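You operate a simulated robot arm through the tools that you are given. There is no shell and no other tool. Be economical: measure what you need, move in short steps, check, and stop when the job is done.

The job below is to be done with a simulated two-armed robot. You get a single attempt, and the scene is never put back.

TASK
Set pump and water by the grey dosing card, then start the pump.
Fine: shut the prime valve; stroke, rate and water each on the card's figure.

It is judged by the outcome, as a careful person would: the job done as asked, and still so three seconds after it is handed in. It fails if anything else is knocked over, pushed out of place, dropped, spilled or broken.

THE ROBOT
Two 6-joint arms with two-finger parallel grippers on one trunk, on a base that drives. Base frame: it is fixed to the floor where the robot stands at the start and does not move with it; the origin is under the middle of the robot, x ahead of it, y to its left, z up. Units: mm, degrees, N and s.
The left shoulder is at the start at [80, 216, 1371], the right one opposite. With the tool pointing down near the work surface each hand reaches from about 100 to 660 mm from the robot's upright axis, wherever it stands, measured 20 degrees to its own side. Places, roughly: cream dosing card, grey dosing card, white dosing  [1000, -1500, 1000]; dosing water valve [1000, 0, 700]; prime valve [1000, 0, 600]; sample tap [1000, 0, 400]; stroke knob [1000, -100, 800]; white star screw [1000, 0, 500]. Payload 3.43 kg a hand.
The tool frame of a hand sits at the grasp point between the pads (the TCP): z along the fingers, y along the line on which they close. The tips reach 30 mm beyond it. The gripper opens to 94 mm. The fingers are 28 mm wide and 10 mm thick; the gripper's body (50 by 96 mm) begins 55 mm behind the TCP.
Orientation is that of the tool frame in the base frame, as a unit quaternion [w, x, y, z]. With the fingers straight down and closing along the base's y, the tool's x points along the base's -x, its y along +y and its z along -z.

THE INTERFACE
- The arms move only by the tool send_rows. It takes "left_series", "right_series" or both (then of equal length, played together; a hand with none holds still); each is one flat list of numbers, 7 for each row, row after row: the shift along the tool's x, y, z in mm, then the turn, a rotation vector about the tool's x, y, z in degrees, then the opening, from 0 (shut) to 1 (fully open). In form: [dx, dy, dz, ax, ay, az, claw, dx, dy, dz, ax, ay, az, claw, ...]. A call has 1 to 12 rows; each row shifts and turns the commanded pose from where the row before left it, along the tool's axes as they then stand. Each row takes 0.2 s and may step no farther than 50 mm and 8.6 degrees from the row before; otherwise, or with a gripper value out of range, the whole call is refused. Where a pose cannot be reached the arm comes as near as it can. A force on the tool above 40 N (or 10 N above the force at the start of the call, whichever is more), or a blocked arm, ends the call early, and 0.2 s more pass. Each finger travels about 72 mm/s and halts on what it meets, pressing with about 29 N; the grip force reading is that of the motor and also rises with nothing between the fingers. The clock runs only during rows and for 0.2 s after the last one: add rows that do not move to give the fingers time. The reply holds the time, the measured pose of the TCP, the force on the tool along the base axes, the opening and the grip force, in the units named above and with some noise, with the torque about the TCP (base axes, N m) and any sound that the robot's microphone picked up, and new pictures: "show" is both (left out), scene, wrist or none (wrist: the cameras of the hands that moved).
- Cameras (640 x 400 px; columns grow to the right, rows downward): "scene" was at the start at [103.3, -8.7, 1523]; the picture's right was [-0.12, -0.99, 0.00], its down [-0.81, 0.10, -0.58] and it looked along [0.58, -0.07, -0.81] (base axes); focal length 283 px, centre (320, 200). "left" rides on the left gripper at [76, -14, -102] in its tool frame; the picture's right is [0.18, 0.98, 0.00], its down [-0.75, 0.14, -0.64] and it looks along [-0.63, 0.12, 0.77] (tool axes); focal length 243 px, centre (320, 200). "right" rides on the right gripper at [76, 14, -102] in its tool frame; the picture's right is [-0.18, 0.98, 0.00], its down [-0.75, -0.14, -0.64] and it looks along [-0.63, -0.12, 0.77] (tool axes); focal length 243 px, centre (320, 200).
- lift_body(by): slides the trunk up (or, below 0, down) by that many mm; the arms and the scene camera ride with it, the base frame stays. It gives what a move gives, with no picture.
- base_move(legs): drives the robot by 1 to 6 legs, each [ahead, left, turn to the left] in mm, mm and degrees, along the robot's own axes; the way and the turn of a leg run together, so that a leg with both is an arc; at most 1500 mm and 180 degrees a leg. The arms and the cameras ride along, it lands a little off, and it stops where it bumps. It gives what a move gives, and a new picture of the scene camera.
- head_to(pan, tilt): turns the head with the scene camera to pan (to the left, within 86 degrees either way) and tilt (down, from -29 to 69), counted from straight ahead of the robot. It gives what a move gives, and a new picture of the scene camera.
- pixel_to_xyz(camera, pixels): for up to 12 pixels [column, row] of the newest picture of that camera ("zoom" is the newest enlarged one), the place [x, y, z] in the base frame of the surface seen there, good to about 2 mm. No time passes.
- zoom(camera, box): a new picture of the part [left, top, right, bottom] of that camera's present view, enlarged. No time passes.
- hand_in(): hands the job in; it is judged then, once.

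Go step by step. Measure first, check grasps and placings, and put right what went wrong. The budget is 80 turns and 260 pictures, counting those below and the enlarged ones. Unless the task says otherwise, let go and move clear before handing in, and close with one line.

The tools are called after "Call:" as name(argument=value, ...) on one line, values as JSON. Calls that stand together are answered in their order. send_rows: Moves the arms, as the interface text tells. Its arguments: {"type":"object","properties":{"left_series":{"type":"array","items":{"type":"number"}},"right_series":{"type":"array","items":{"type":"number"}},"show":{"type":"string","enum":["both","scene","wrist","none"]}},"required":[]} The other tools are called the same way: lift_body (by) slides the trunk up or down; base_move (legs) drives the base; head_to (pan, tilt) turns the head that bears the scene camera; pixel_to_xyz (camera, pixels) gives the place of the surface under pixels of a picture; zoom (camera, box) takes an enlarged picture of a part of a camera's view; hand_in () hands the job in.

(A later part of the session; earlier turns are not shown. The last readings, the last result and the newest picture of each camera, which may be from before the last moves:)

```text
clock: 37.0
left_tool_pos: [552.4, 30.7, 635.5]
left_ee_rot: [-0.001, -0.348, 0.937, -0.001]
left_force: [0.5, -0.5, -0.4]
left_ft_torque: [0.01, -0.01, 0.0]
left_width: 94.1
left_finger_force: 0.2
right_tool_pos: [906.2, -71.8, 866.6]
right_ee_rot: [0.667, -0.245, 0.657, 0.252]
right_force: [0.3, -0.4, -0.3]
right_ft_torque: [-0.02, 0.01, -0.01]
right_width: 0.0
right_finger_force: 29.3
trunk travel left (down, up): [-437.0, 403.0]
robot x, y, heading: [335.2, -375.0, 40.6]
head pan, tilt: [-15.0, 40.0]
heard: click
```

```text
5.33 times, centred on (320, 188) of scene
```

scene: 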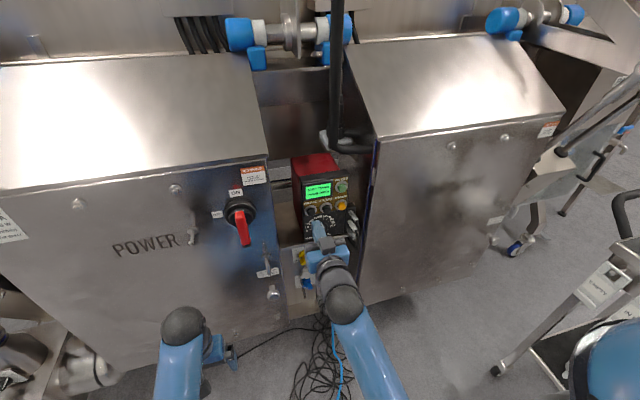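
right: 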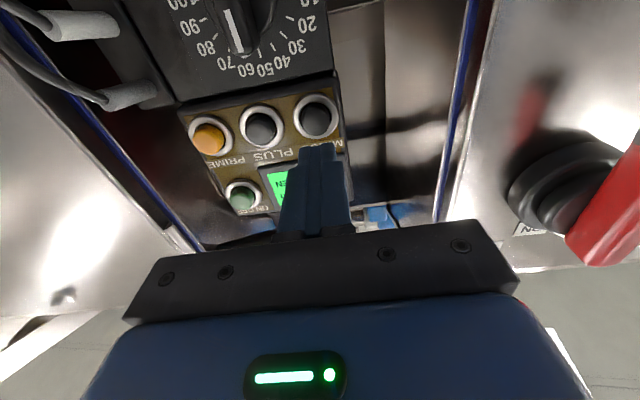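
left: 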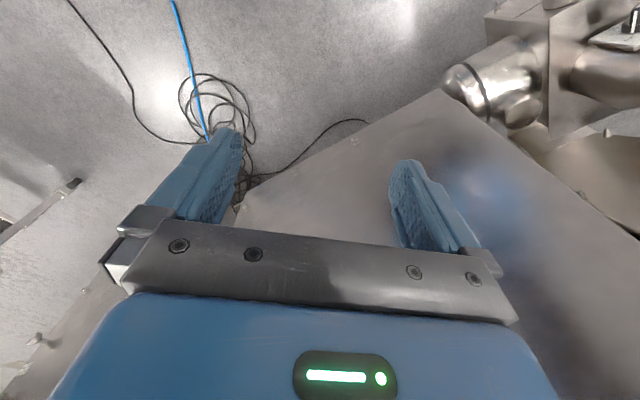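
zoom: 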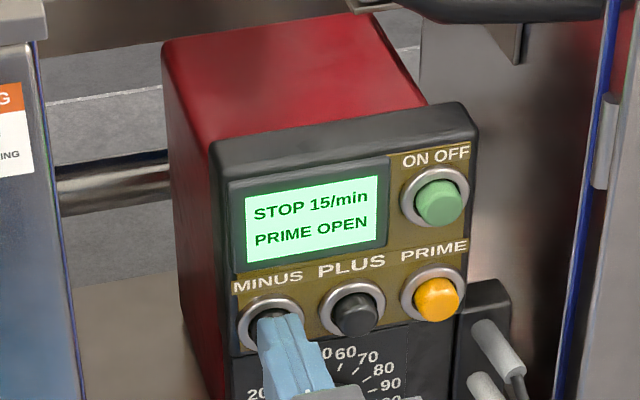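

15/min now. One more press, then back off 60 mm, open the gripper half.

Call:
send_rows(right_series=[0, 0, 6, 0, 0, 0, 0, 0, 0, 2, 0, 0, 0, 0, 0, 0, 0, 0, 0, 0, 0, 0, 0, -8, 0, 0, 0, 0, 0, 0, -20, 0, 0, 0, 0, 0, 0, -40, 0, 0, 0, 0, 10, -10, 0, 0, 0, 0, 0.4, 30, -20, 0, 0, 0, 0, 0.4, 30, 0, 0, 0, 0, 0, 0.4], show="wrist")

Call:
zoom(camera="scene", box=[260, 150, 380, 225])

Call:
zoom(camera="right", box=[160, 0, 400, 150])

```text
clock: 39.0
left_tool_pos: [553.5, 28.3, 637.1]
left_ee_rot: [0.0, -0.348, 0.938, 0.001]
left_force: [-0.6, 0.2, -0.2]
left_ft_torque: [-0.01, 0.02, -0.01]
left_width: 93.9
left_finger_force: 0.0
right_tool_pos: [881.5, -134.7, 794.0]
right_ee_rot: [0.667, -0.244, 0.658, 0.251]
right_force: [-0.5, 0.2, 0.0]
right_ft_torque: [-0.01, -0.04, -0.01]
right_width: 37.4
right_finger_force: 0.0
trunk travel left (down, up): [-437.0, 403.0]
robot x, y, heading: [335.3, -374.6, 40.4]
head pan, tilt: [-15.0, 40.0]
heard: click
```

right: 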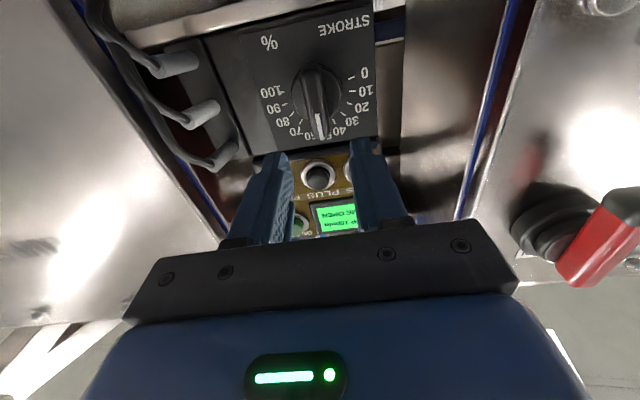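

```text
5.33 times, centred on (320, 188) of scene
```

zoom: 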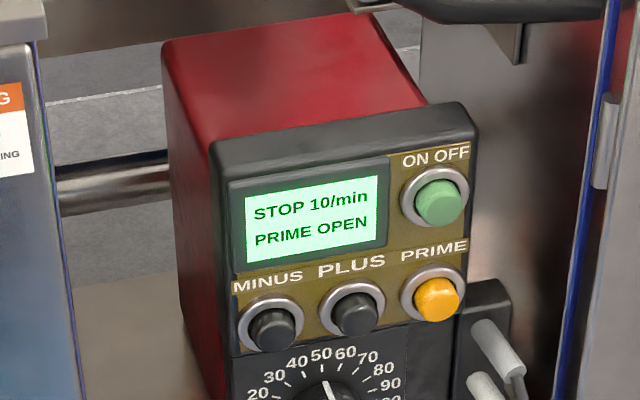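

```text
2.67 times, centred on (280, 75) of right
```

zoom: 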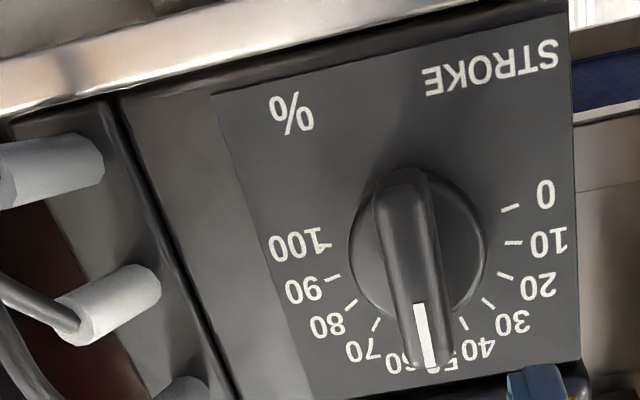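

Rate is 10/min. Now I measure the stroke knob geometry: dial ticks and the pointer bar in the wrist zoom.

Call:
pixel_to_xyz(camera="zoom", pixels=[[510, 208], [514, 243], [505, 275], [488, 303], [463, 323], [376, 324], [350, 303], [332, 278], [320, 246], [418, 308], [429, 362], [402, 180]])

Call:
pixel_to_xyz(camera="zoom", pixels=[[360, 230], [478, 230], [390, 230], [425, 230], [410, 240], [407, 215], [360, 270], [395, 340], [250, 130], [560, 130], [375, 200], [432, 200]])

```text
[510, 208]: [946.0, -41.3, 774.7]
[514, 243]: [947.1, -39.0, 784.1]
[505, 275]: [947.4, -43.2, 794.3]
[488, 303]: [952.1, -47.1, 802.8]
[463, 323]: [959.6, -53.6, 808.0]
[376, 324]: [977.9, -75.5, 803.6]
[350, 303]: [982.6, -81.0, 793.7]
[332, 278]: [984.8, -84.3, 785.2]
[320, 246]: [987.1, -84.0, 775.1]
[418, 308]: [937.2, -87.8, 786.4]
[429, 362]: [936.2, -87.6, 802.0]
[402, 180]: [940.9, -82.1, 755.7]
```

```text
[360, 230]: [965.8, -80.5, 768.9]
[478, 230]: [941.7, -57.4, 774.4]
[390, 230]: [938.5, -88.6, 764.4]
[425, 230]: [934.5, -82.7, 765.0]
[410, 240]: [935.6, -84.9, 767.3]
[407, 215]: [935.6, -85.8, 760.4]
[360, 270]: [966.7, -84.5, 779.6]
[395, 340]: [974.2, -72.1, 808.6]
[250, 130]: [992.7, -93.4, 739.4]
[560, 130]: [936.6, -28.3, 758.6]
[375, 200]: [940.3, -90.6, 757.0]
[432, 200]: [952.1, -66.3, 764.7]
```

Dial: centre at l≈-680, z≈780, 20° per 10 %, pointer vertical = 50 %. I need -20° (counter-clockwise). I advance to straddle the pointer bar and close.

Call:
send_rows(right_series=[14, 0, 0, 0, 0, 0, 0.4, 0, 0, 25, 0, 0, 0, 0.4, 0, 0, 25, 0, 0, 0, 0.4, 0, 0, 10, 0, 0, 0, 0.4, 0, 0, 0, 0, 0, 0, 0.4])

Call:
zoom(camera="scene", box=[260, 160, 380, 235])

Call:
zoom(camera="right", box=[200, 80, 440, 230])

```text
clock: 40.2
left_tool_pos: [552.1, 31.7, 637.2]
left_ee_rot: [0.0, -0.348, 0.937, 0.0]
left_force: [0.5, -0.4, 0.2]
left_ft_torque: [-0.01, -0.02, 0.02]
left_width: 94.1
left_finger_force: 0.1
right_tool_pos: [928.3, -94.3, 781.7]
right_ee_rot: [0.667, -0.243, 0.658, 0.25]
right_force: [0.8, -0.1, 0.6]
right_ft_torque: [0.02, 0.02, -0.02]
right_width: 37.7
right_finger_force: 0.1
trunk travel left (down, up): [-437.0, 403.0]
robot x, y, heading: [334.5, -373.2, 40.5]
head pan, tilt: [-15.0, 40.0]
```

scene: 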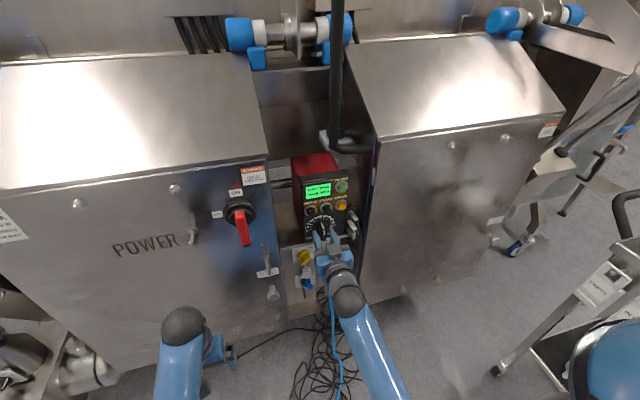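
right: 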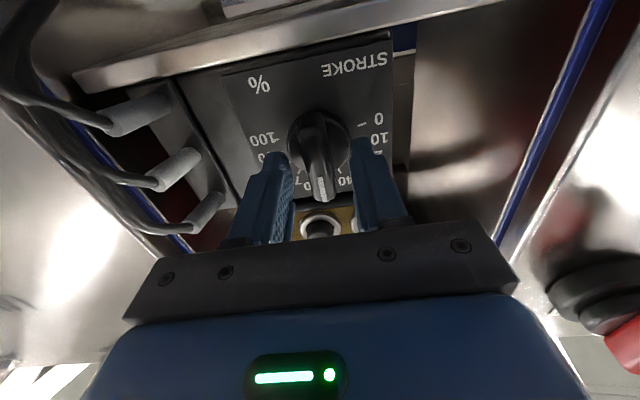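

```text
5.33 times, centred on (320, 198) of scene
```

zoom: 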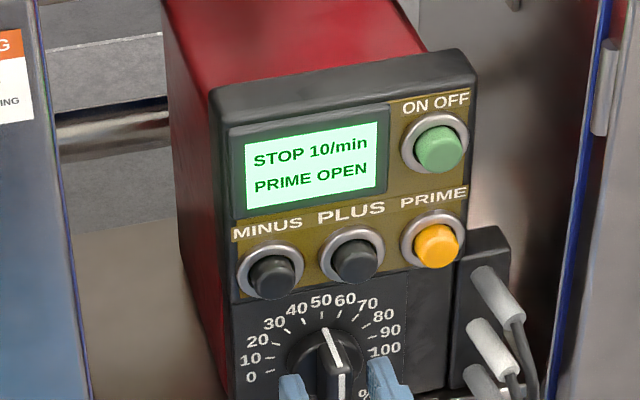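

```text
2.67 times, centred on (320, 155) of right
```

zoom: 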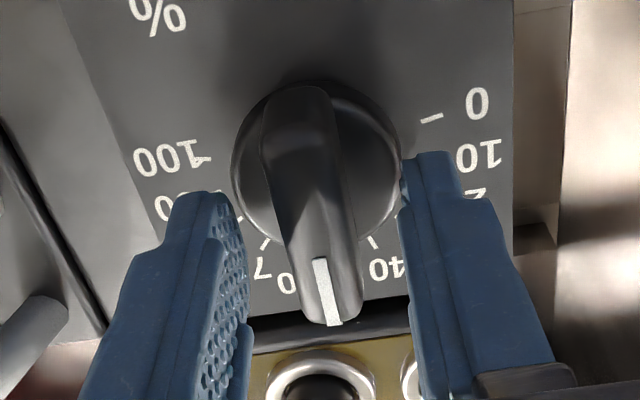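

Fingers straddle the pointer symmetrically. I close on it, and turn -20° about tool z in small steps.

Call:
send_rows(right_series=[0, 0, 0, 0, 0, 0, 0.1, 0, 0, 0, 0, 0, 0, 0, 0, 0, 0, 0, 0, 0, 0, 0, 0, 0, 0, 0, -5, 0, 0, 0, 0, 0, 0, -5, 0, 0, 0, 0, 0, 0, -5, 0, 0, 0, 0, 0, 0, -5, 0, 0, 0, 0, 0, 0, 0, 0, 0, 0, 0, 0, 0, 0, 0], show="none")

Call:
zoom(camera="right", box=[200, 80, 440, 230])

Call:
zoom(camera="scene", box=[290, 190, 354, 230])

```text
clock: 42.2
left_tool_pos: [553.0, 32.1, 636.2]
left_ee_rot: [-0.001, -0.348, 0.938, 0.0]
left_force: [-0.7, 1.0, 0.2]
left_ft_torque: [0.0, -0.02, -0.02]
left_width: 94.1
left_finger_force: 0.0
right_tool_pos: [927.7, -94.2, 781.3]
right_ee_rot: [0.701, -0.355, 0.604, 0.132]
right_force: [11.1, 8.7, 5.6]
right_ft_torque: [0.45, -0.58, 1.06]
right_width: 15.1
right_finger_force: 45.3
trunk travel left (down, up): [-437.0, 403.0]
robot x, y, heading: [334.9, -372.9, 40.8]
head pan, tilt: [-15.0, 40.0]
```

```text
2.67 times, centred on (320, 155) of right
```

zoom: 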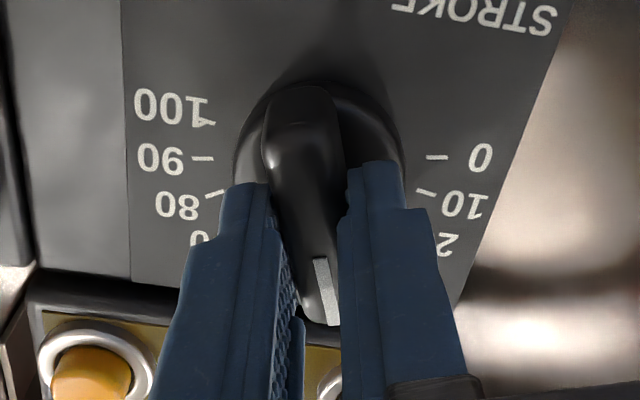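

```text
10.00 times, centred on (322, 210) of scene
```

zoom: 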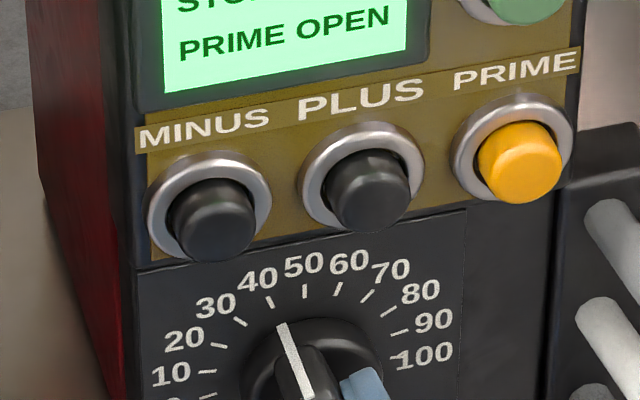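

Gripped at 15 mm and turned; the pointer moved toward 40. I release, back off, and measure the pointer.

Call:
send_rows(right_series=[0, 0, 0, 0, 0, 0, 0.4, 0, 0, 0, 0, 0, 0, 0.4, 0, 0, 0, 0, 0, 0, 0.4, 0, 0, -30, 0, 0, 0, 0.4, 0, 0, -30, 0, 0, 0, 0.4], show="wrist")

Call:
zoom(camera="scene", box=[290, 190, 354, 230])

Call:
zoom(camera="right", box=[200, 0, 440, 150])

```text
clock: 43.4
left_tool_pos: [553.6, 30.6, 638.0]
left_ee_rot: [0.0, -0.348, 0.938, 0.001]
left_force: [0.6, -0.4, -0.4]
left_ft_torque: [-0.03, -0.02, 0.0]
left_width: 94.0
left_finger_force: 0.0
right_tool_pos: [880.1, -135.3, 780.6]
right_ee_rot: [0.701, -0.355, 0.604, 0.132]
right_force: [-0.5, -0.6, 0.9]
right_ft_torque: [0.03, 0.0, 0.0]
right_width: 37.6
right_finger_force: 0.1
trunk travel left (down, up): [-437.0, 403.0]
robot x, y, heading: [331.4, -375.1, 40.8]
head pan, tilt: [-15.0, 40.0]
```

right: 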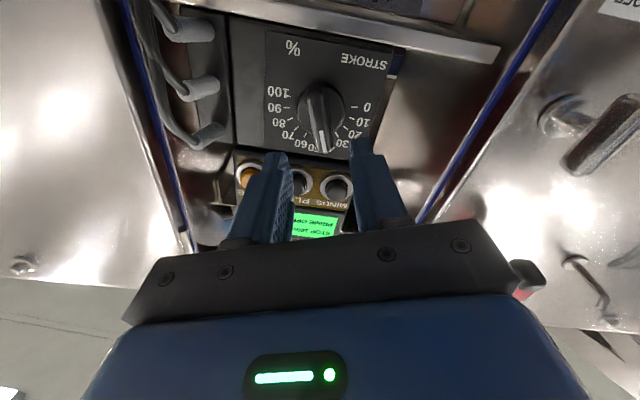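

```text
10.00 times, centred on (322, 210) of scene
```

zoom: 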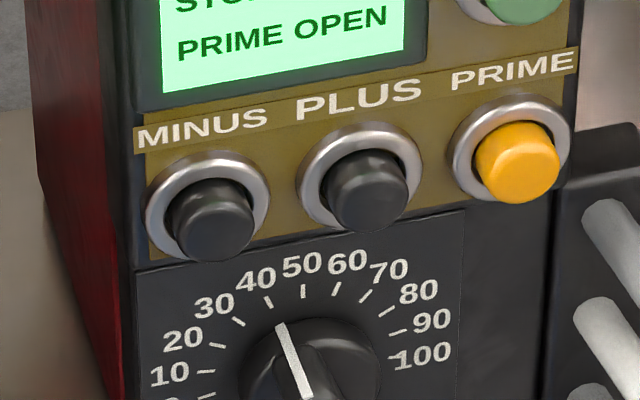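

```text
2.67 times, centred on (320, 75) of right
```

zoom: 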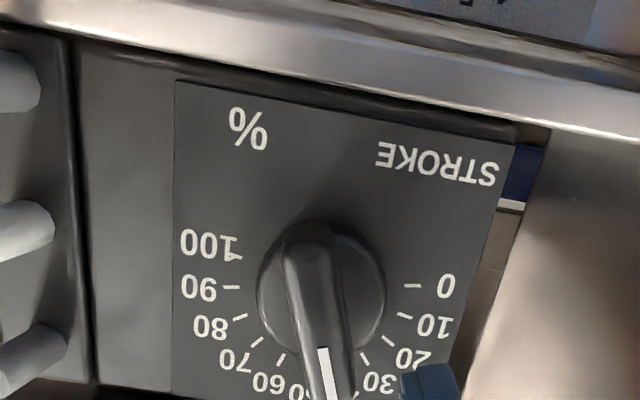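

Call:
pixel_to_xyz(camera="zoom", pixels=[[323, 352], [326, 372], [330, 396], [300, 232], [305, 250], [310, 270], [335, 350], [314, 310]])

Call:
send_rows(right_series=[45, 0, -20, 0, 0, 5, 0.4, 0, 0, 0, 0, 0, 5, 0.4, 0, 0, 0, 0, 0, 5, 0.4, 0, 0, 0, 0, 0, 5, 0.4, 45, 0, 0, 0, 0, 0, 0.4], show="wrist")

Call:
zoom(camera="scene", box=[290, 190, 354, 230])

Call:
pixel_to_xyz(camera="zoom", pixels=[[283, 327], [290, 345], [297, 365], [305, 390], [267, 302], [303, 293], [337, 290]])

```text
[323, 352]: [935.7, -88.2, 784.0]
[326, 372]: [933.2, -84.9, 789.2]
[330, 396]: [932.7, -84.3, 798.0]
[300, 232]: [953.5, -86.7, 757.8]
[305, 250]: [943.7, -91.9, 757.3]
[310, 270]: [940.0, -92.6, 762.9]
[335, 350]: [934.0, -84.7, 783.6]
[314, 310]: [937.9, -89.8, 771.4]
```

```text
clock: 44.6
left_tool_pos: [553.3, 30.4, 637.1]
left_ee_rot: [-0.001, -0.347, 0.938, -0.001]
left_force: [0.4, -0.4, 0.0]
left_ft_torque: [-0.01, 0.0, 0.0]
left_width: 93.9
left_finger_force: 0.1
right_tool_pos: [880.4, -158.5, 686.8]
right_ee_rot: [0.644, -0.206, 0.683, 0.277]
right_force: [-1.0, 0.3, 1.2]
right_ft_torque: [-0.05, 0.08, -0.02]
right_width: 37.6
right_finger_force: 0.0
trunk travel left (down, up): [-437.0, 403.0]
robot x, y, heading: [327.9, -371.5, 40.9]
head pan, tilt: [-15.0, 40.0]
```

right: 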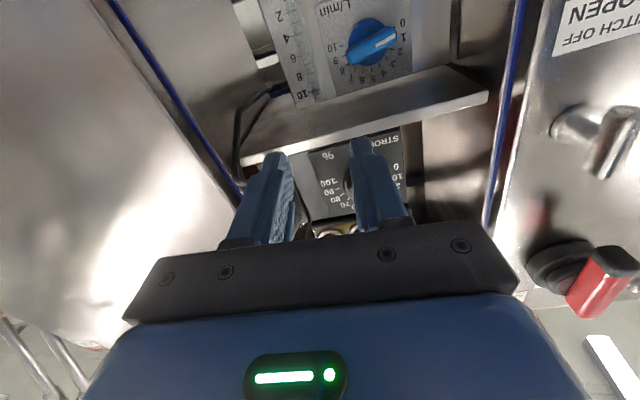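

```text
10.00 times, centred on (322, 210) of scene
```

zoom: 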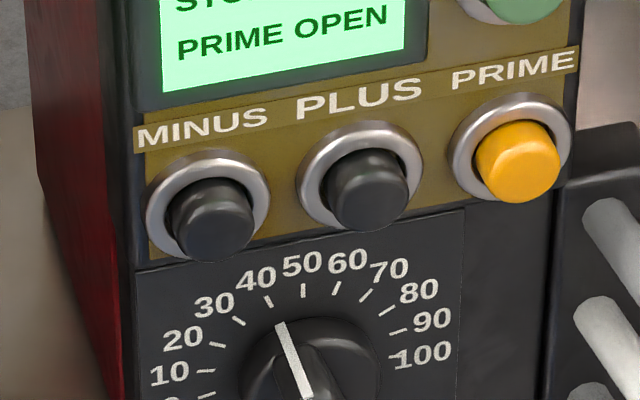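

```text
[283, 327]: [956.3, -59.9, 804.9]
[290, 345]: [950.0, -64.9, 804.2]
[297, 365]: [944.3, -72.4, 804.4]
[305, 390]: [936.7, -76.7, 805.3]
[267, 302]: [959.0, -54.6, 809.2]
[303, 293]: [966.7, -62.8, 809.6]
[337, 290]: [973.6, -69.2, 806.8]
```

By gripper rotation (20.1°) and measured pointer (~19°), stroke is about 40 %; I'll recheck with a level view later. Now zoom on the water valve in the wrist view (370,45).

Call:
send_rows(right_series=[30, 15, 0, 0, 0, 0, 0.6, 0, 15, 0, 0, 0, 0, 0.6], show="wrist")

Call:
zoom(camera="right", box=[200, 0, 440, 150])

```text
clock: 45.2
left_tool_pos: [553.2, 30.4, 637.3]
left_ee_rot: [0.0, -0.348, 0.938, 0.0]
left_force: [0.0, 0.0, 0.0]
left_ft_torque: [0.02, 0.04, -0.01]
left_width: 94.1
left_finger_force: 0.1
right_tool_pos: [858.2, -134.7, 663.1]
right_ee_rot: [0.668, -0.244, 0.656, 0.251]
right_force: [-1.0, -0.1, -0.7]
right_ft_torque: [-0.03, 0.0, -0.01]
right_width: 56.3
right_finger_force: 0.1
trunk travel left (down, up): [-437.0, 403.0]
robot x, y, heading: [331.4, -378.2, 40.8]
head pan, tilt: [-15.0, 40.0]
```

right: 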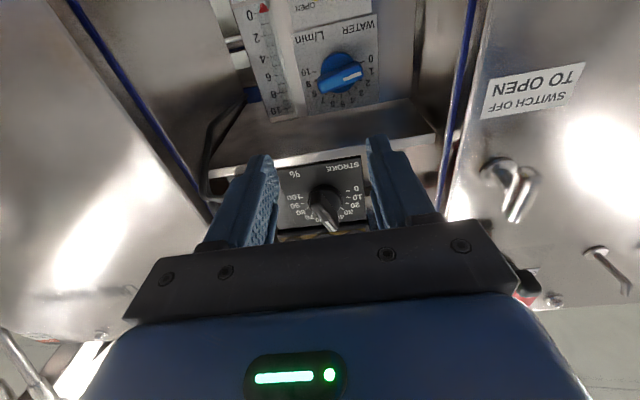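

```text
2.67 times, centred on (320, 75) of right
```

zoom: 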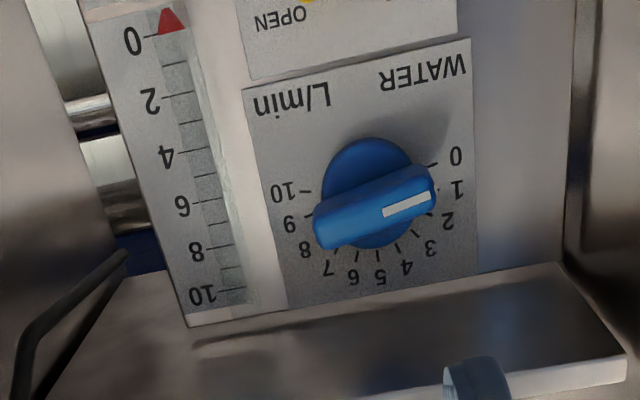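

Call:
pixel_to_xyz(camera="zoom", pixels=[[432, 165], [438, 190], [429, 212], [416, 237], [309, 213], [307, 192], [360, 256], [340, 249], [402, 253], [387, 211], [408, 204], [430, 196]])

Call:
pixel_to_xyz(camera="zoom", pixels=[[320, 230], [340, 215], [360, 205], [375, 200], [420, 180], [365, 150], [330, 170], [168, 20], [255, 60], [460, 60], [600, 280], [550, 370]])

```text
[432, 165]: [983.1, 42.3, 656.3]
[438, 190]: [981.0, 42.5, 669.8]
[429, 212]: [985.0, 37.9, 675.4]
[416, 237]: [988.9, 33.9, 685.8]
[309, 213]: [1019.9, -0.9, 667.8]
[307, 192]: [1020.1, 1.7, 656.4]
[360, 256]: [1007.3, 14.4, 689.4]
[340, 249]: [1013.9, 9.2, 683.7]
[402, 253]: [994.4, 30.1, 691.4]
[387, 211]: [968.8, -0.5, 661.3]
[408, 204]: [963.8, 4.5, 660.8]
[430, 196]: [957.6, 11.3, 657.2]
```

```text
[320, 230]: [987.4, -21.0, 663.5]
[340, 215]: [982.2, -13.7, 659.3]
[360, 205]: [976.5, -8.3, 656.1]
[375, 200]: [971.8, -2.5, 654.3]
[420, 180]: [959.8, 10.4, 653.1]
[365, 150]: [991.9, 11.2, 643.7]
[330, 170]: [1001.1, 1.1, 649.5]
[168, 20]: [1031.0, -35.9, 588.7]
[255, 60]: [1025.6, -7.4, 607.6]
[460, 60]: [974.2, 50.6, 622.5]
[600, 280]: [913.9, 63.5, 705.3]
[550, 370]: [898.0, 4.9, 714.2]
```

Water valve: centre l≈-640.5, z≈661, bar at 0 (-100°); target 4 is at -20°. I line up in front of it and roll the hand -100° about tool z.

Call:
send_rows(right_series=[2, 24, 0, 0, 0, 0, 0.45, 0, 0, 0, 0, 0, -8.5, 0.45, 0, 0, 0, 0, 0, -8.5, 0.45, 0, 0, 0, 0, 0, -8.5, 0.45, 0, 0, 0, 0, 0, -8.5, 0.45, 0, 0, 0, 0, 0, -8.5, 0.45, 0, 0, 0, 0, 0, -8.5, 0.45, 0, 0, 0, 0, 0, -8.5, 0.45, 0, 0, 0, 0, 0, -8.5, 0.45, 0, 0, 0, 0, 0, -8.5, 0.45, 0, 0, 0, 0, 0, -8.5, 0.45, 0, 0, 0, 0, 0, -8.5, 0.45], show="none")

Call:
send_rows(right_series=[0, 0, 0, 0, 0, -6.5, 0.45, 0, 0, 0, 0, 0, 0, 0.45])

```text
clock: 47.8
left_tool_pos: [553.3, 29.8, 637.6]
left_ee_rot: [0.0, -0.348, 0.937, 0.0]
left_force: [-1.0, 0.4, -0.3]
left_ft_torque: [-0.03, -0.02, 0.0]
left_width: 94.1
left_finger_force: 0.0
right_tool_pos: [840.3, -116.4, 659.9]
right_ee_rot: [-0.64, 0.646, -0.272, 0.315]
right_force: [-0.8, -1.0, 0.3]
right_ft_torque: [0.01, 0.0, -0.04]
right_width: 42.5
right_finger_force: 0.1
trunk travel left (down, up): [-437.0, 403.0]
robot x, y, heading: [333.5, -374.3, 40.5]
head pan, tilt: [-15.0, 40.0]
```

```text
clock: 48.4
left_tool_pos: [553.0, 30.3, 637.7]
left_ee_rot: [0.0, -0.347, 0.938, 0.0]
left_force: [-0.5, -0.3, 1.1]
left_ft_torque: [0.01, 0.0, -0.01]
left_width: 94.1
left_finger_force: 0.0
right_tool_pos: [841.9, -115.2, 660.0]
right_ee_rot: [-0.621, 0.66, -0.235, 0.35]
right_force: [-0.2, -0.1, 0.7]
right_ft_torque: [0.02, 0.0, -0.02]
right_width: 42.6
right_finger_force: 0.0
trunk travel left (down, up): [-437.0, 403.0]
robot x, y, heading: [332.2, -370.5, 40.8]
head pan, tilt: [-15.0, 40.0]
```

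scene: 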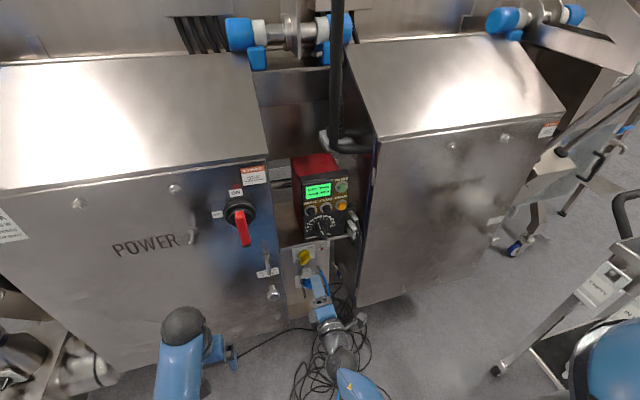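
right: 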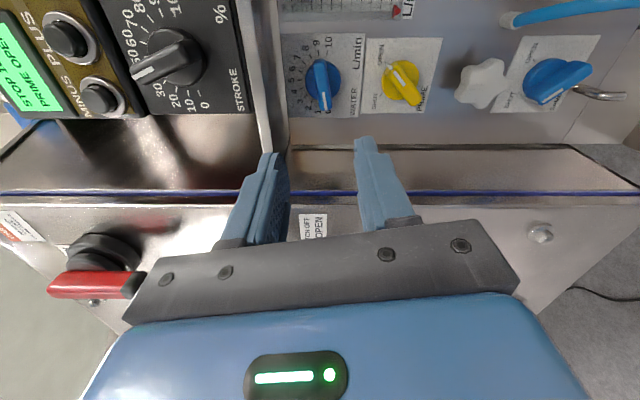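

The wrist view now shows everything squarely; the water pointer is at 0 and fingers straddle in line. I narrow to 33 mm and advance part-way.

Call:
send_rows(right_series=[0, 2, 30, 0, 0, 0, 0.35, 0, 0, 35, 0, 0, 0, 0.35, 0, 0, 35, 0, 0, 0, 0.35, 0, 0, 25, 0, 0, 0, 0.35, 0, 0, 0, 0, 0, 0, 0.35])

Call:
zoom(camera="right", box=[200, 30, 440, 180])

```text
clock: 49.6
left_tool_pos: [552.9, 29.6, 637.7]
left_ee_rot: [0.0, -0.348, 0.938, 0.0]
left_force: [0.2, -0.8, -1.1]
left_ft_torque: [0.01, -0.01, 0.01]
left_width: 94.1
left_finger_force: 0.0
right_tool_pos: [938.1, -33.1, 662.1]
right_ee_rot: [-0.622, 0.66, -0.236, 0.35]
right_force: [-0.6, 0.6, 0.7]
right_ft_torque: [-0.03, -0.03, -0.01]
right_width: 32.9
right_finger_force: 0.1
trunk travel left (down, up): [-437.0, 403.0]
robot x, y, heading: [331.0, -374.0, 40.7]
head pan, tilt: [-15.0, 40.0]
```

scene: 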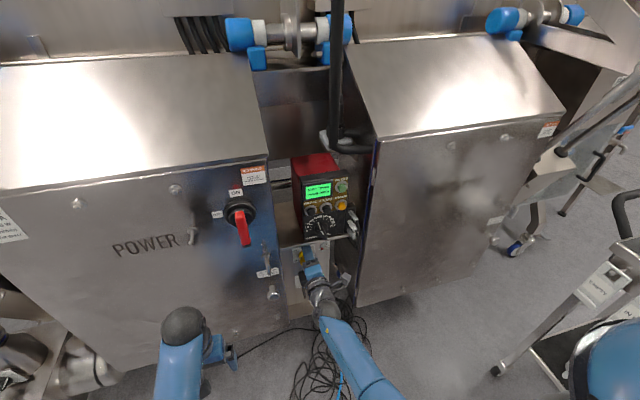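
right: 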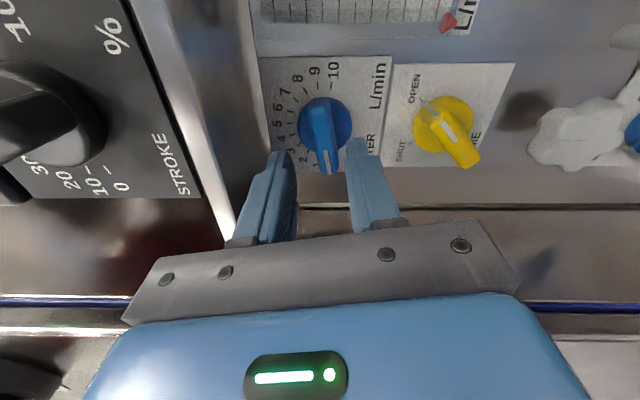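

```text
2.67 times, centred on (320, 105) of right
```

zoom: 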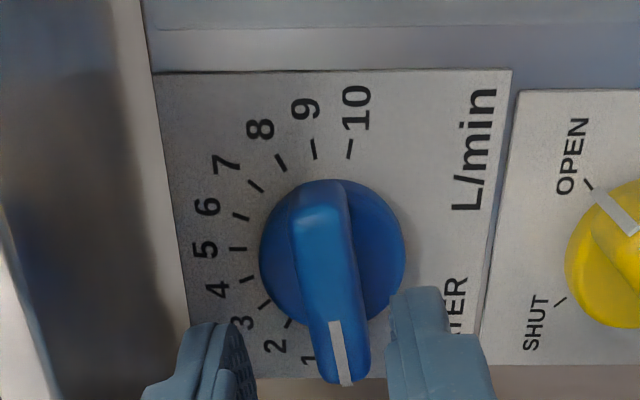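

Aligned. Advance 35 mm and close on the blue bar.

Call:
send_rows(right_series=[0, 0, 20, 0, 0, 0, 0.35, 0, 0, 15, 0, 0, 0, 0.35, 0, 0, 0, 0, 0, 0, 0.15, 0, 0, 0, 0, 0, 0, 0, 0, 0, 0, 0, 0, 0, 0], show="none")

Call:
zoom(camera="right", box=[200, 30, 440, 180])

```text
clock: 50.8
left_tool_pos: [553.9, 31.1, 635.8]
left_ee_rot: [0.0, -0.347, 0.938, -0.001]
left_force: [0.2, -0.2, -0.3]
left_ft_torque: [0.02, 0.0, 0.01]
left_width: 93.9
left_finger_force: 0.1
right_tool_pos: [964.0, -12.5, 661.1]
right_ee_rot: [-0.62, 0.661, -0.236, 0.35]
right_force: [2.0, 0.0, -4.0]
right_ft_torque: [-0.63, 0.74, 0.09]
right_width: 14.8
right_finger_force: 45.1
trunk travel left (down, up): [-437.0, 403.0]
robot x, y, heading: [331.2, -373.3, 40.9]
head pan, tilt: [-15.0, 40.0]
```

```text
2.67 times, centred on (320, 105) of right
```

zoom: 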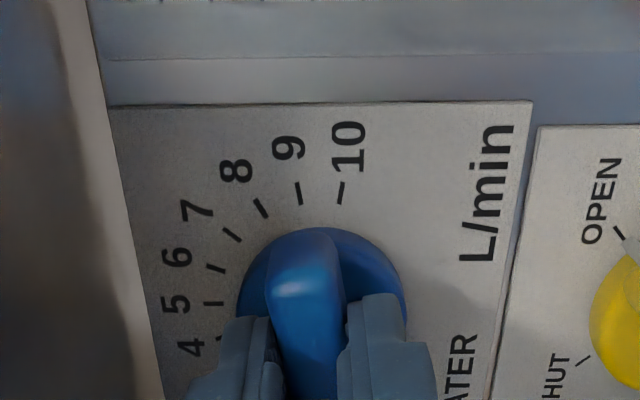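

Gripped at 14.8 mm. Turn +80° clockwise toward 4.

Call:
send_rows(right_series=[0, 0, 0, 0, 0, 8, 0, 0, 0, 0, 0, 0, 8, 0, 0, 0, 0, 0, 0, 8, 0, 0, 0, 0, 0, 0, 8, 0, 0, 0, 0, 0, 0, 8, 0, 0, 0, 0, 0, 0, 8, 0, 0, 0, 0, 0, 0, 8, 0, 0, 0, 0, 0, 0, 8, 0, 0, 0, 0, 0, 0, 8, 0, 0, 0, 0, 0, 0, 8, 0, 0, 0, 0, 0, 0, 0, 0])

Call:
zoom(camera="right", box=[160, 0, 400, 150])

```text
clock: 53.2
left_tool_pos: [554.0, 30.3, 637.5]
left_ee_rot: [-0.001, -0.349, 0.937, 0.0]
left_force: [0.4, 0.0, -0.3]
left_ft_torque: [0.03, -0.02, 0.03]
left_width: 93.9
left_finger_force: 0.1
right_tool_pos: [964.1, -11.9, 661.5]
right_ee_rot: [0.701, -0.353, 0.606, 0.132]
right_force: [6.7, -6.2, -5.0]
right_ft_torque: [-0.68, 0.71, 0.36]
right_width: 15.0
right_finger_force: 45.0
trunk travel left (down, up): [-437.0, 403.0]
robot x, y, heading: [335.8, -373.1, 40.7]
head pan, tilt: [-15.0, 40.0]
```

scene: 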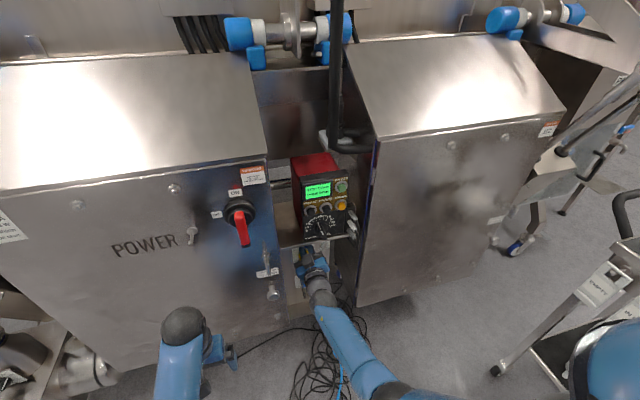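
right: 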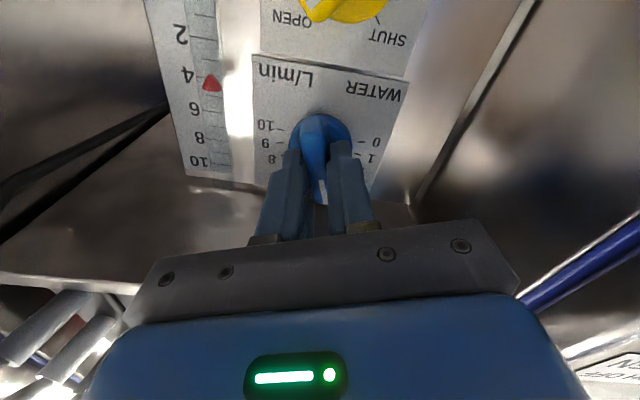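

```text
2.67 times, centred on (280, 75) of right
```

zoom: 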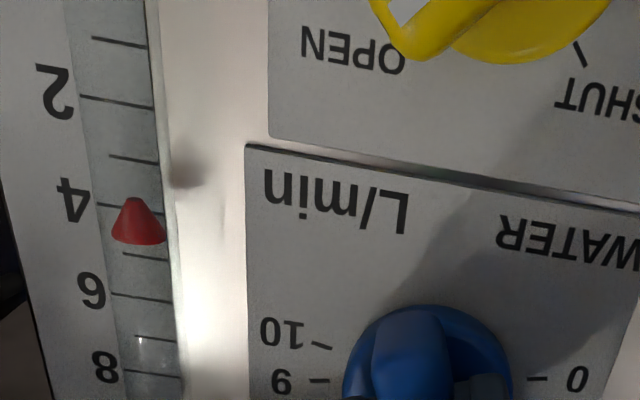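

Float now near 4–5 but viewed obliquely from below. I release, back off, and raise so the camera is level with the float to read it properly.

Call:
send_rows(right_series=[0, 0, 0, 0, 0, 0, 0.35, 0, 0, 0, 0, 0, 0, 0.35, 0, 0, -35, 0, 0, 0, 0.35, 0, 0, -35, 0, 0, 0, 0.35, 0, 0, -35, 0, 0, 0, 0.35, 0, 0, -35, 0, 0, 0, 0.35, 0, 0, 0, 0, 0, 7, 0.35, 0, 0, 0, 0, 0, 7, 0.35, -20, 0, 0, 0, 0, 6, 0.35, -20, 0, 0, 0, 0, 0, 0.35], show="wrist")

Call:
zoom(camera="right", box=[200, 0, 440, 150])

Call:
zoom(camera="right", box=[220, 0, 340, 75])

```text
clock: 55.4
left_tool_pos: [552.1, 31.2, 637.0]
left_ee_rot: [0.0, -0.348, 0.937, 0.0]
left_force: [0.9, -0.6, -0.3]
left_ft_torque: [0.03, 0.01, 0.01]
left_width: 93.9
left_finger_force: 0.1
right_tool_pos: [855.5, -102.1, 698.0]
right_ee_rot: [0.667, -0.244, 0.657, 0.251]
right_force: [-0.4, 0.9, -0.9]
right_ft_torque: [-0.01, 0.02, -0.03]
right_width: 32.9
right_finger_force: 0.0
trunk travel left (down, up): [-437.0, 403.0]
robot x, y, heading: [328.5, -377.9, 40.7]
head pan, tilt: [-15.0, 40.0]
```

right: 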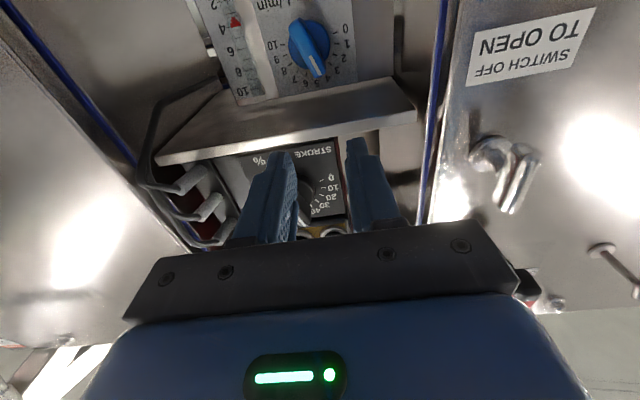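

```text
2.67 times, centred on (320, 75) of right
```

zoom: 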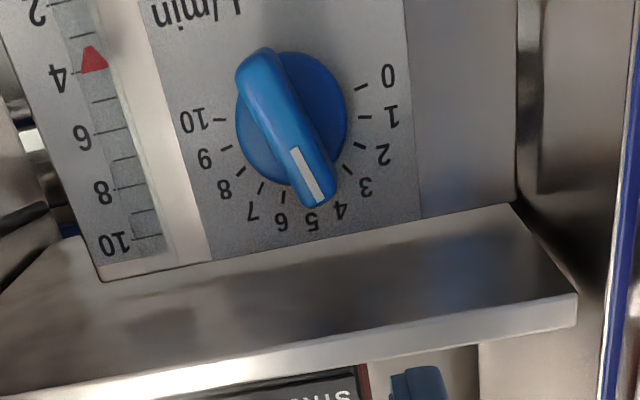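

```text
5.33 times, centred on (280, 38) of right
```

zoom: 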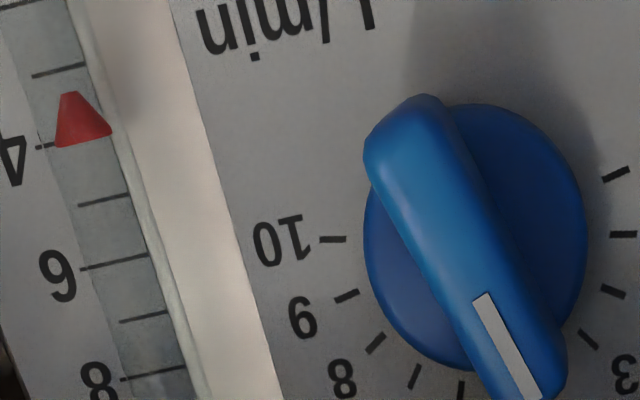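

The float's base edge lines up with the 4 tick and the pointer is at 4. Next, the prime valve: I move down and look at it.

Call:
send_rows(right_series=[30, 0, 0, 0, 0, 0, 0.35, 30, 0, 0, 0, 0, 0, 0.35, 35, 0, 0, 0, 0, 0, 0.35, 10, 0, 0, 0, 0, 0, 0.35], show="wrist")

Call:
zoom(camera="right", box=[200, 0, 440, 150])

```text
clock: 56.4
left_tool_pos: [553.8, 30.5, 636.8]
left_ee_rot: [-0.001, -0.348, 0.937, 0.001]
left_force: [-0.4, 0.1, -0.6]
left_ft_torque: [-0.03, -0.03, 0.01]
left_width: 94.1
left_finger_force: 0.1
right_tool_pos: [856.9, -99.8, 592.6]
right_ee_rot: [0.668, -0.243, 0.657, 0.251]
right_force: [-0.5, -0.3, 0.3]
right_ft_torque: [0.01, -0.01, 0.0]
right_width: 32.3
right_finger_force: 0.1
trunk travel left (down, up): [-437.0, 403.0]
robot x, y, heading: [334.2, -374.0, 40.8]
head pan, tilt: [-15.0, 40.0]
```

right: 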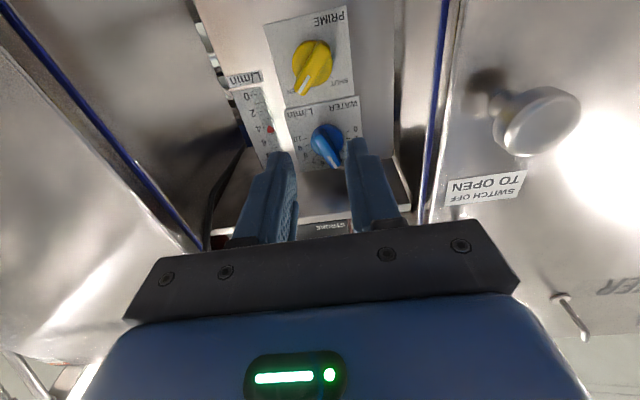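

```text
2.67 times, centred on (320, 75) of right
```

zoom: 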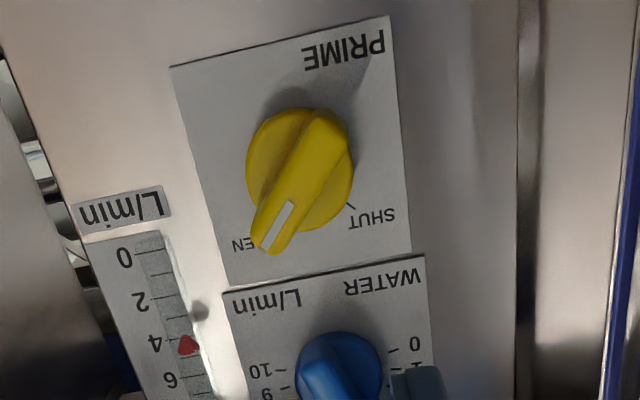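

Call:
pixel_to_xyz(camera="zoom", pixels=[[350, 206], [290, 204], [278, 226], [266, 246], [331, 118], [310, 165], [250, 180], [350, 180], [240, 245], [385, 215], [290, 115], [265, 125]])

```text
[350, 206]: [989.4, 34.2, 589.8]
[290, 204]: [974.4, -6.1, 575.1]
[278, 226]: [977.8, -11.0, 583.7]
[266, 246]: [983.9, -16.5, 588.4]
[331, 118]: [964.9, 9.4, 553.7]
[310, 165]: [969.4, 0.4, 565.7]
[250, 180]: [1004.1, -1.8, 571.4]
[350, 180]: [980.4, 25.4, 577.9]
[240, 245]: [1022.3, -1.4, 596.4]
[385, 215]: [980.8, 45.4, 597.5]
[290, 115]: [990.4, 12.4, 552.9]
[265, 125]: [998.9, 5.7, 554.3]
```

Prime bar runs at +45° (OPEN) centred l≈-640.5, z≈571; SHUT is at -45°. I line up, roll +45°, narrow to ~24 mm, and check the star screw clearance.

Call:
send_rows(right_series=[24, -3, 0, 0, 0, 0, 0.25, 0, 0, 0, 0, 0, 7.5, 0.25, 0, 0, 0, 0, 0, 7.5, 0.25, 0, 0, 0, 0, 0, 7.5, 0.25, 0, 0, 0, 0, 0, 7.5, 0.25, 0, 0, 0, 0, 0, 7.5, 0.25, 0, 0, 0, 0, 0, 7.5, 0.25, 0, 0, 30, 0, 0, 0, 0.25, 0, 0, 30, 0, 0, 0, 0.25, 0, 0, 30, 0, 0, 0, 0.25], show="wrist")

Call:
zoom(camera="right", box=[160, 0, 480, 200])

```text
clock: 58.6
left_tool_pos: [553.4, 30.7, 636.6]
left_ee_rot: [0.0, -0.348, 0.938, 0.0]
left_force: [-0.1, -0.6, -0.1]
left_ft_torque: [-0.01, -0.01, 0.01]
left_width: 94.1
left_finger_force: 0.0
right_tool_pos: [880.1, -23.4, 642.2]
right_ee_rot: [0.52, 0.027, 0.703, 0.485]
right_force: [0.3, 0.0, -0.3]
right_ft_torque: [0.03, -0.01, -0.01]
right_width: 23.5
right_finger_force: 0.0
right hand out of reach, approached as far as the arm can: row 4, 5, 6, 7, 8, 9, 10
trunk travel left (down, up): [-437.0, 403.0]
robot x, y, heading: [328.8, -379.4, 40.7]
head pan, tilt: [-15.0, 40.0]
```

right: 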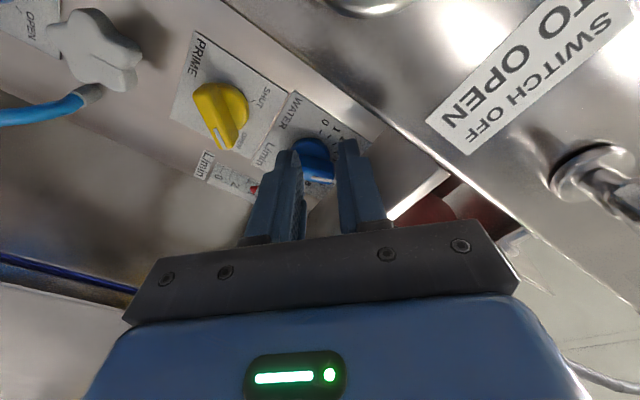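

```text
2.00 times, centred on (320, 100) of right
```

zoom: 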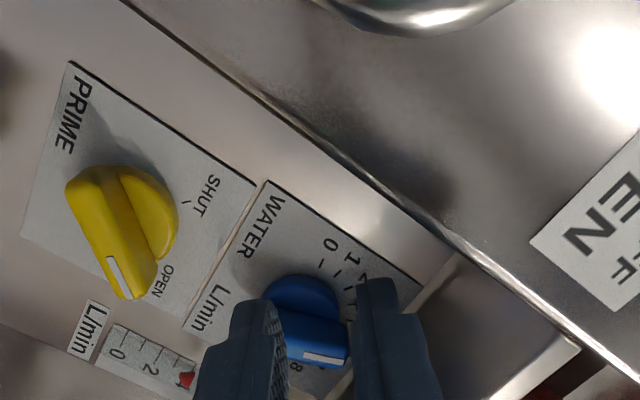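

At +45° roll the arm can't hold the low position (it sits displaced at z≈642, touching nothing). I retreat, unroll, raise the hand, then lower the trunk so the valve lies better in reach.

Call:
send_rows(right_series=[0, 0, -30, 0, 0, 0, 0.25, 0, 0, -40, 0, 0, 0, 0.25, 0, 0, 0, 0, 0, -7.5, 0.25, 0, 0, 0, 0, 0, -7.5, 0.25, 0, 0, 0, 0, 0, -7.5, 0.25, 0, 0, 0, 0, 0, -7.5, 0.25, 0, 0, 0, 0, 0, -7.5, 0.25, 0, 0, 0, 0, 0, -7.5, 0.25, 0, 0, 0, 0, 0, 0, 0.25], show="none")

```text
clock: 60.6
left_tool_pos: [553.1, 30.6, 636.1]
left_ee_rot: [0.0, -0.348, 0.938, 0.0]
left_force: [-0.2, -0.4, 0.6]
left_ft_torque: [0.01, 0.0, -0.01]
left_width: 93.9
left_finger_force: 0.0
right_tool_pos: [824.8, -69.1, 640.7]
right_ee_rot: [0.668, -0.244, 0.657, 0.251]
right_force: [-0.2, -1.3, -0.3]
right_ft_torque: [-0.01, 0.0, 0.02]
right_width: 23.8
right_finger_force: 0.0
trunk travel left (down, up): [-437.0, 403.0]
robot x, y, heading: [334.0, -375.4, 40.6]
head pan, tilt: [-15.0, 40.0]
```

Recovered: hand at z 641, unrolled. I raise the hand 180 and shift right 45, then lower the trunk 250.

Call:
send_rows(right_series=[-45, -15, 0, 0, 0, 0, 0.25, -45, -15, 0, 0, 0, 0, 0.25, -45, -15, 0, 0, 0, 0, 0.25, -45, 0, 0, 0, 0, 0, 0.25], show="none")

Call:
lift_body(by=-250)

Call:
head_to(pan=-15, tilt=25)

Call:
zoom(camera="scene", box=[260, 150, 380, 225])

```text
clock: 61.6
left_tool_pos: [552.4, 30.8, 636.7]
left_ee_rot: [0.0, -0.348, 0.937, 0.0]
left_force: [-0.3, -0.4, -0.7]
left_ft_torque: [0.0, 0.02, 0.02]
left_width: 94.1
left_finger_force: 0.0
right_tool_pos: [851.5, -106.0, 821.8]
right_ee_rot: [0.668, -0.243, 0.657, 0.251]
right_force: [-0.1, -0.6, -0.8]
right_ft_torque: [0.0, 0.01, -0.02]
right_width: 23.6
right_finger_force: 0.1
trunk travel left (down, up): [-437.0, 403.0]
robot x, y, heading: [331.4, -372.4, 40.8]
head pan, tilt: [-15.0, 40.0]
```

```text
clock: 64.2
left_tool_pos: [553.7, 30.9, 386.4]
left_ee_rot: [0.001, -0.348, 0.938, 0.0]
left_force: [0.0, -0.1, -0.2]
left_ft_torque: [0.01, 0.03, 0.01]
left_width: 93.8
left_finger_force: 0.0
right_tool_pos: [853.4, -106.2, 570.2]
right_ee_rot: [0.667, -0.244, 0.658, 0.251]
right_force: [-0.2, 0.7, 0.2]
right_ft_torque: [0.01, 0.01, -0.03]
right_width: 23.7
right_finger_force: 0.1
trunk travel left (down, up): [-187.0, 653.0]
robot x, y, heading: [333.9, -372.6, 40.5]
head pan, tilt: [-15.0, 40.0]
```

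```text
clock: 64.9
left_tool_pos: [552.6, 31.1, 386.1]
left_ee_rot: [-0.001, -0.348, 0.937, 0.001]
left_force: [0.2, 0.2, 0.2]
left_ft_torque: [0.0, -0.02, -0.03]
left_width: 94.1
left_finger_force: 0.1
right_tool_pos: [853.5, -106.2, 570.3]
right_ee_rot: [0.667, -0.244, 0.657, 0.251]
right_force: [0.9, 0.0, 0.5]
right_ft_torque: [0.01, 0.0, -0.01]
right_width: 23.5
right_finger_force: 0.0
trunk travel left (down, up): [-187.0, 653.0]
robot x, y, heading: [334.1, -374.7, 40.5]
head pan, tilt: [-15.0, 25.0]
```

scene: 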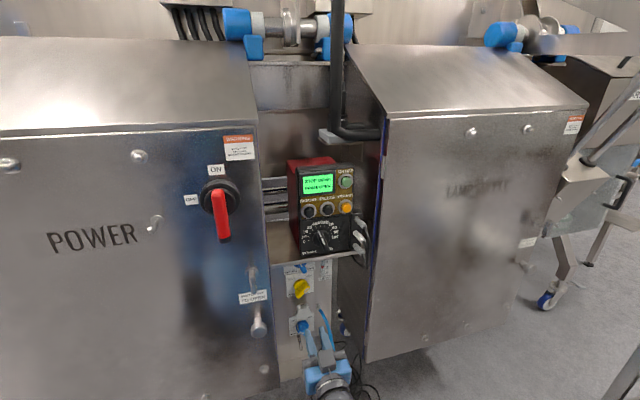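

```text
5.33 times, centred on (320, 188) of scene
```

zoom: 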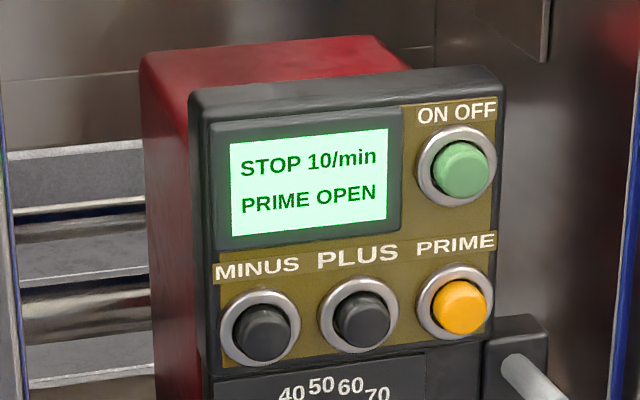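

Hand sits at z 570 in front of the valve. I roll +45° here and check the pose holds, with a look at the hose.

Call:
send_rows(right_series=[0, 0, 0, 0, 0, 7.5, 0.25, 0, 0, 0, 0, 0, 7.5, 0.25, 0, 0, 0, 0, 0, 7.5, 0.25, 0, 0, 0, 0, 0, 7.5, 0.25, 0, 0, 0, 0, 0, 7.5, 0.25, 0, 0, 0, 0, 0, 7.5, 0.25, 0, 0, 0, 0, 0, 0, 0.25])

Call:
zoom(camera="scene", box=[280, 210, 400, 285])

```text
clock: 66.5
left_tool_pos: [552.9, 30.4, 387.3]
left_ee_rot: [0.0, -0.348, 0.937, 0.0]
left_force: [-0.2, 0.2, 0.6]
left_ft_torque: [-0.01, -0.04, 0.02]
left_width: 94.0
left_finger_force: 0.0
right_tool_pos: [853.0, -106.3, 569.8]
right_ee_rot: [0.52, 0.027, 0.7, 0.488]
right_force: [-0.1, 0.0, 0.1]
right_ft_torque: [0.02, -0.04, -0.03]
right_width: 23.4
right_finger_force: 0.1
trunk travel left (down, up): [-187.0, 653.0]
robot x, y, heading: [330.8, -377.0, 40.5]
head pan, tilt: [-15.0, 25.0]
```

scene: 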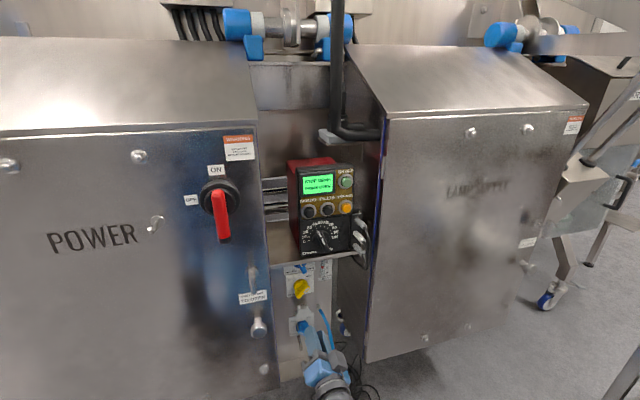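
right: 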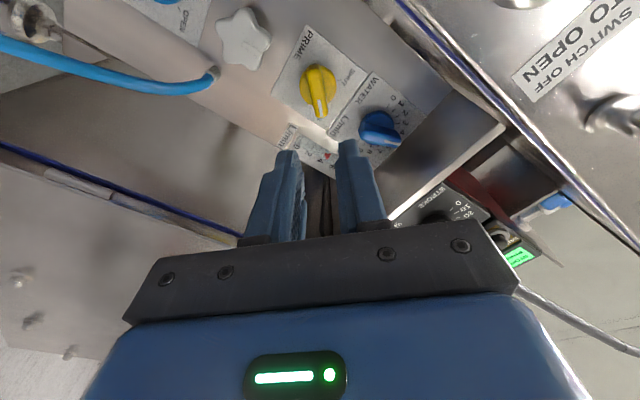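

```text
5.33 times, centred on (340, 248) of scene
```

zoom: 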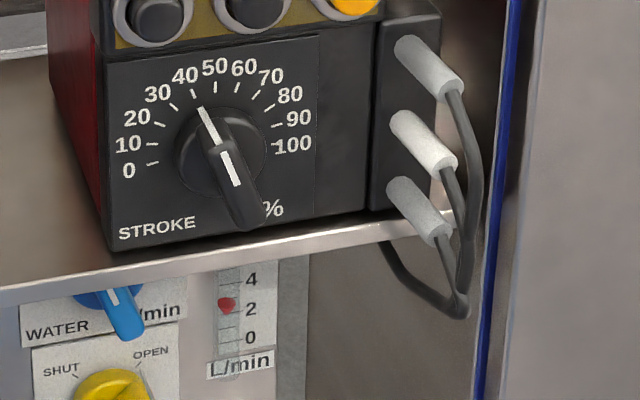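

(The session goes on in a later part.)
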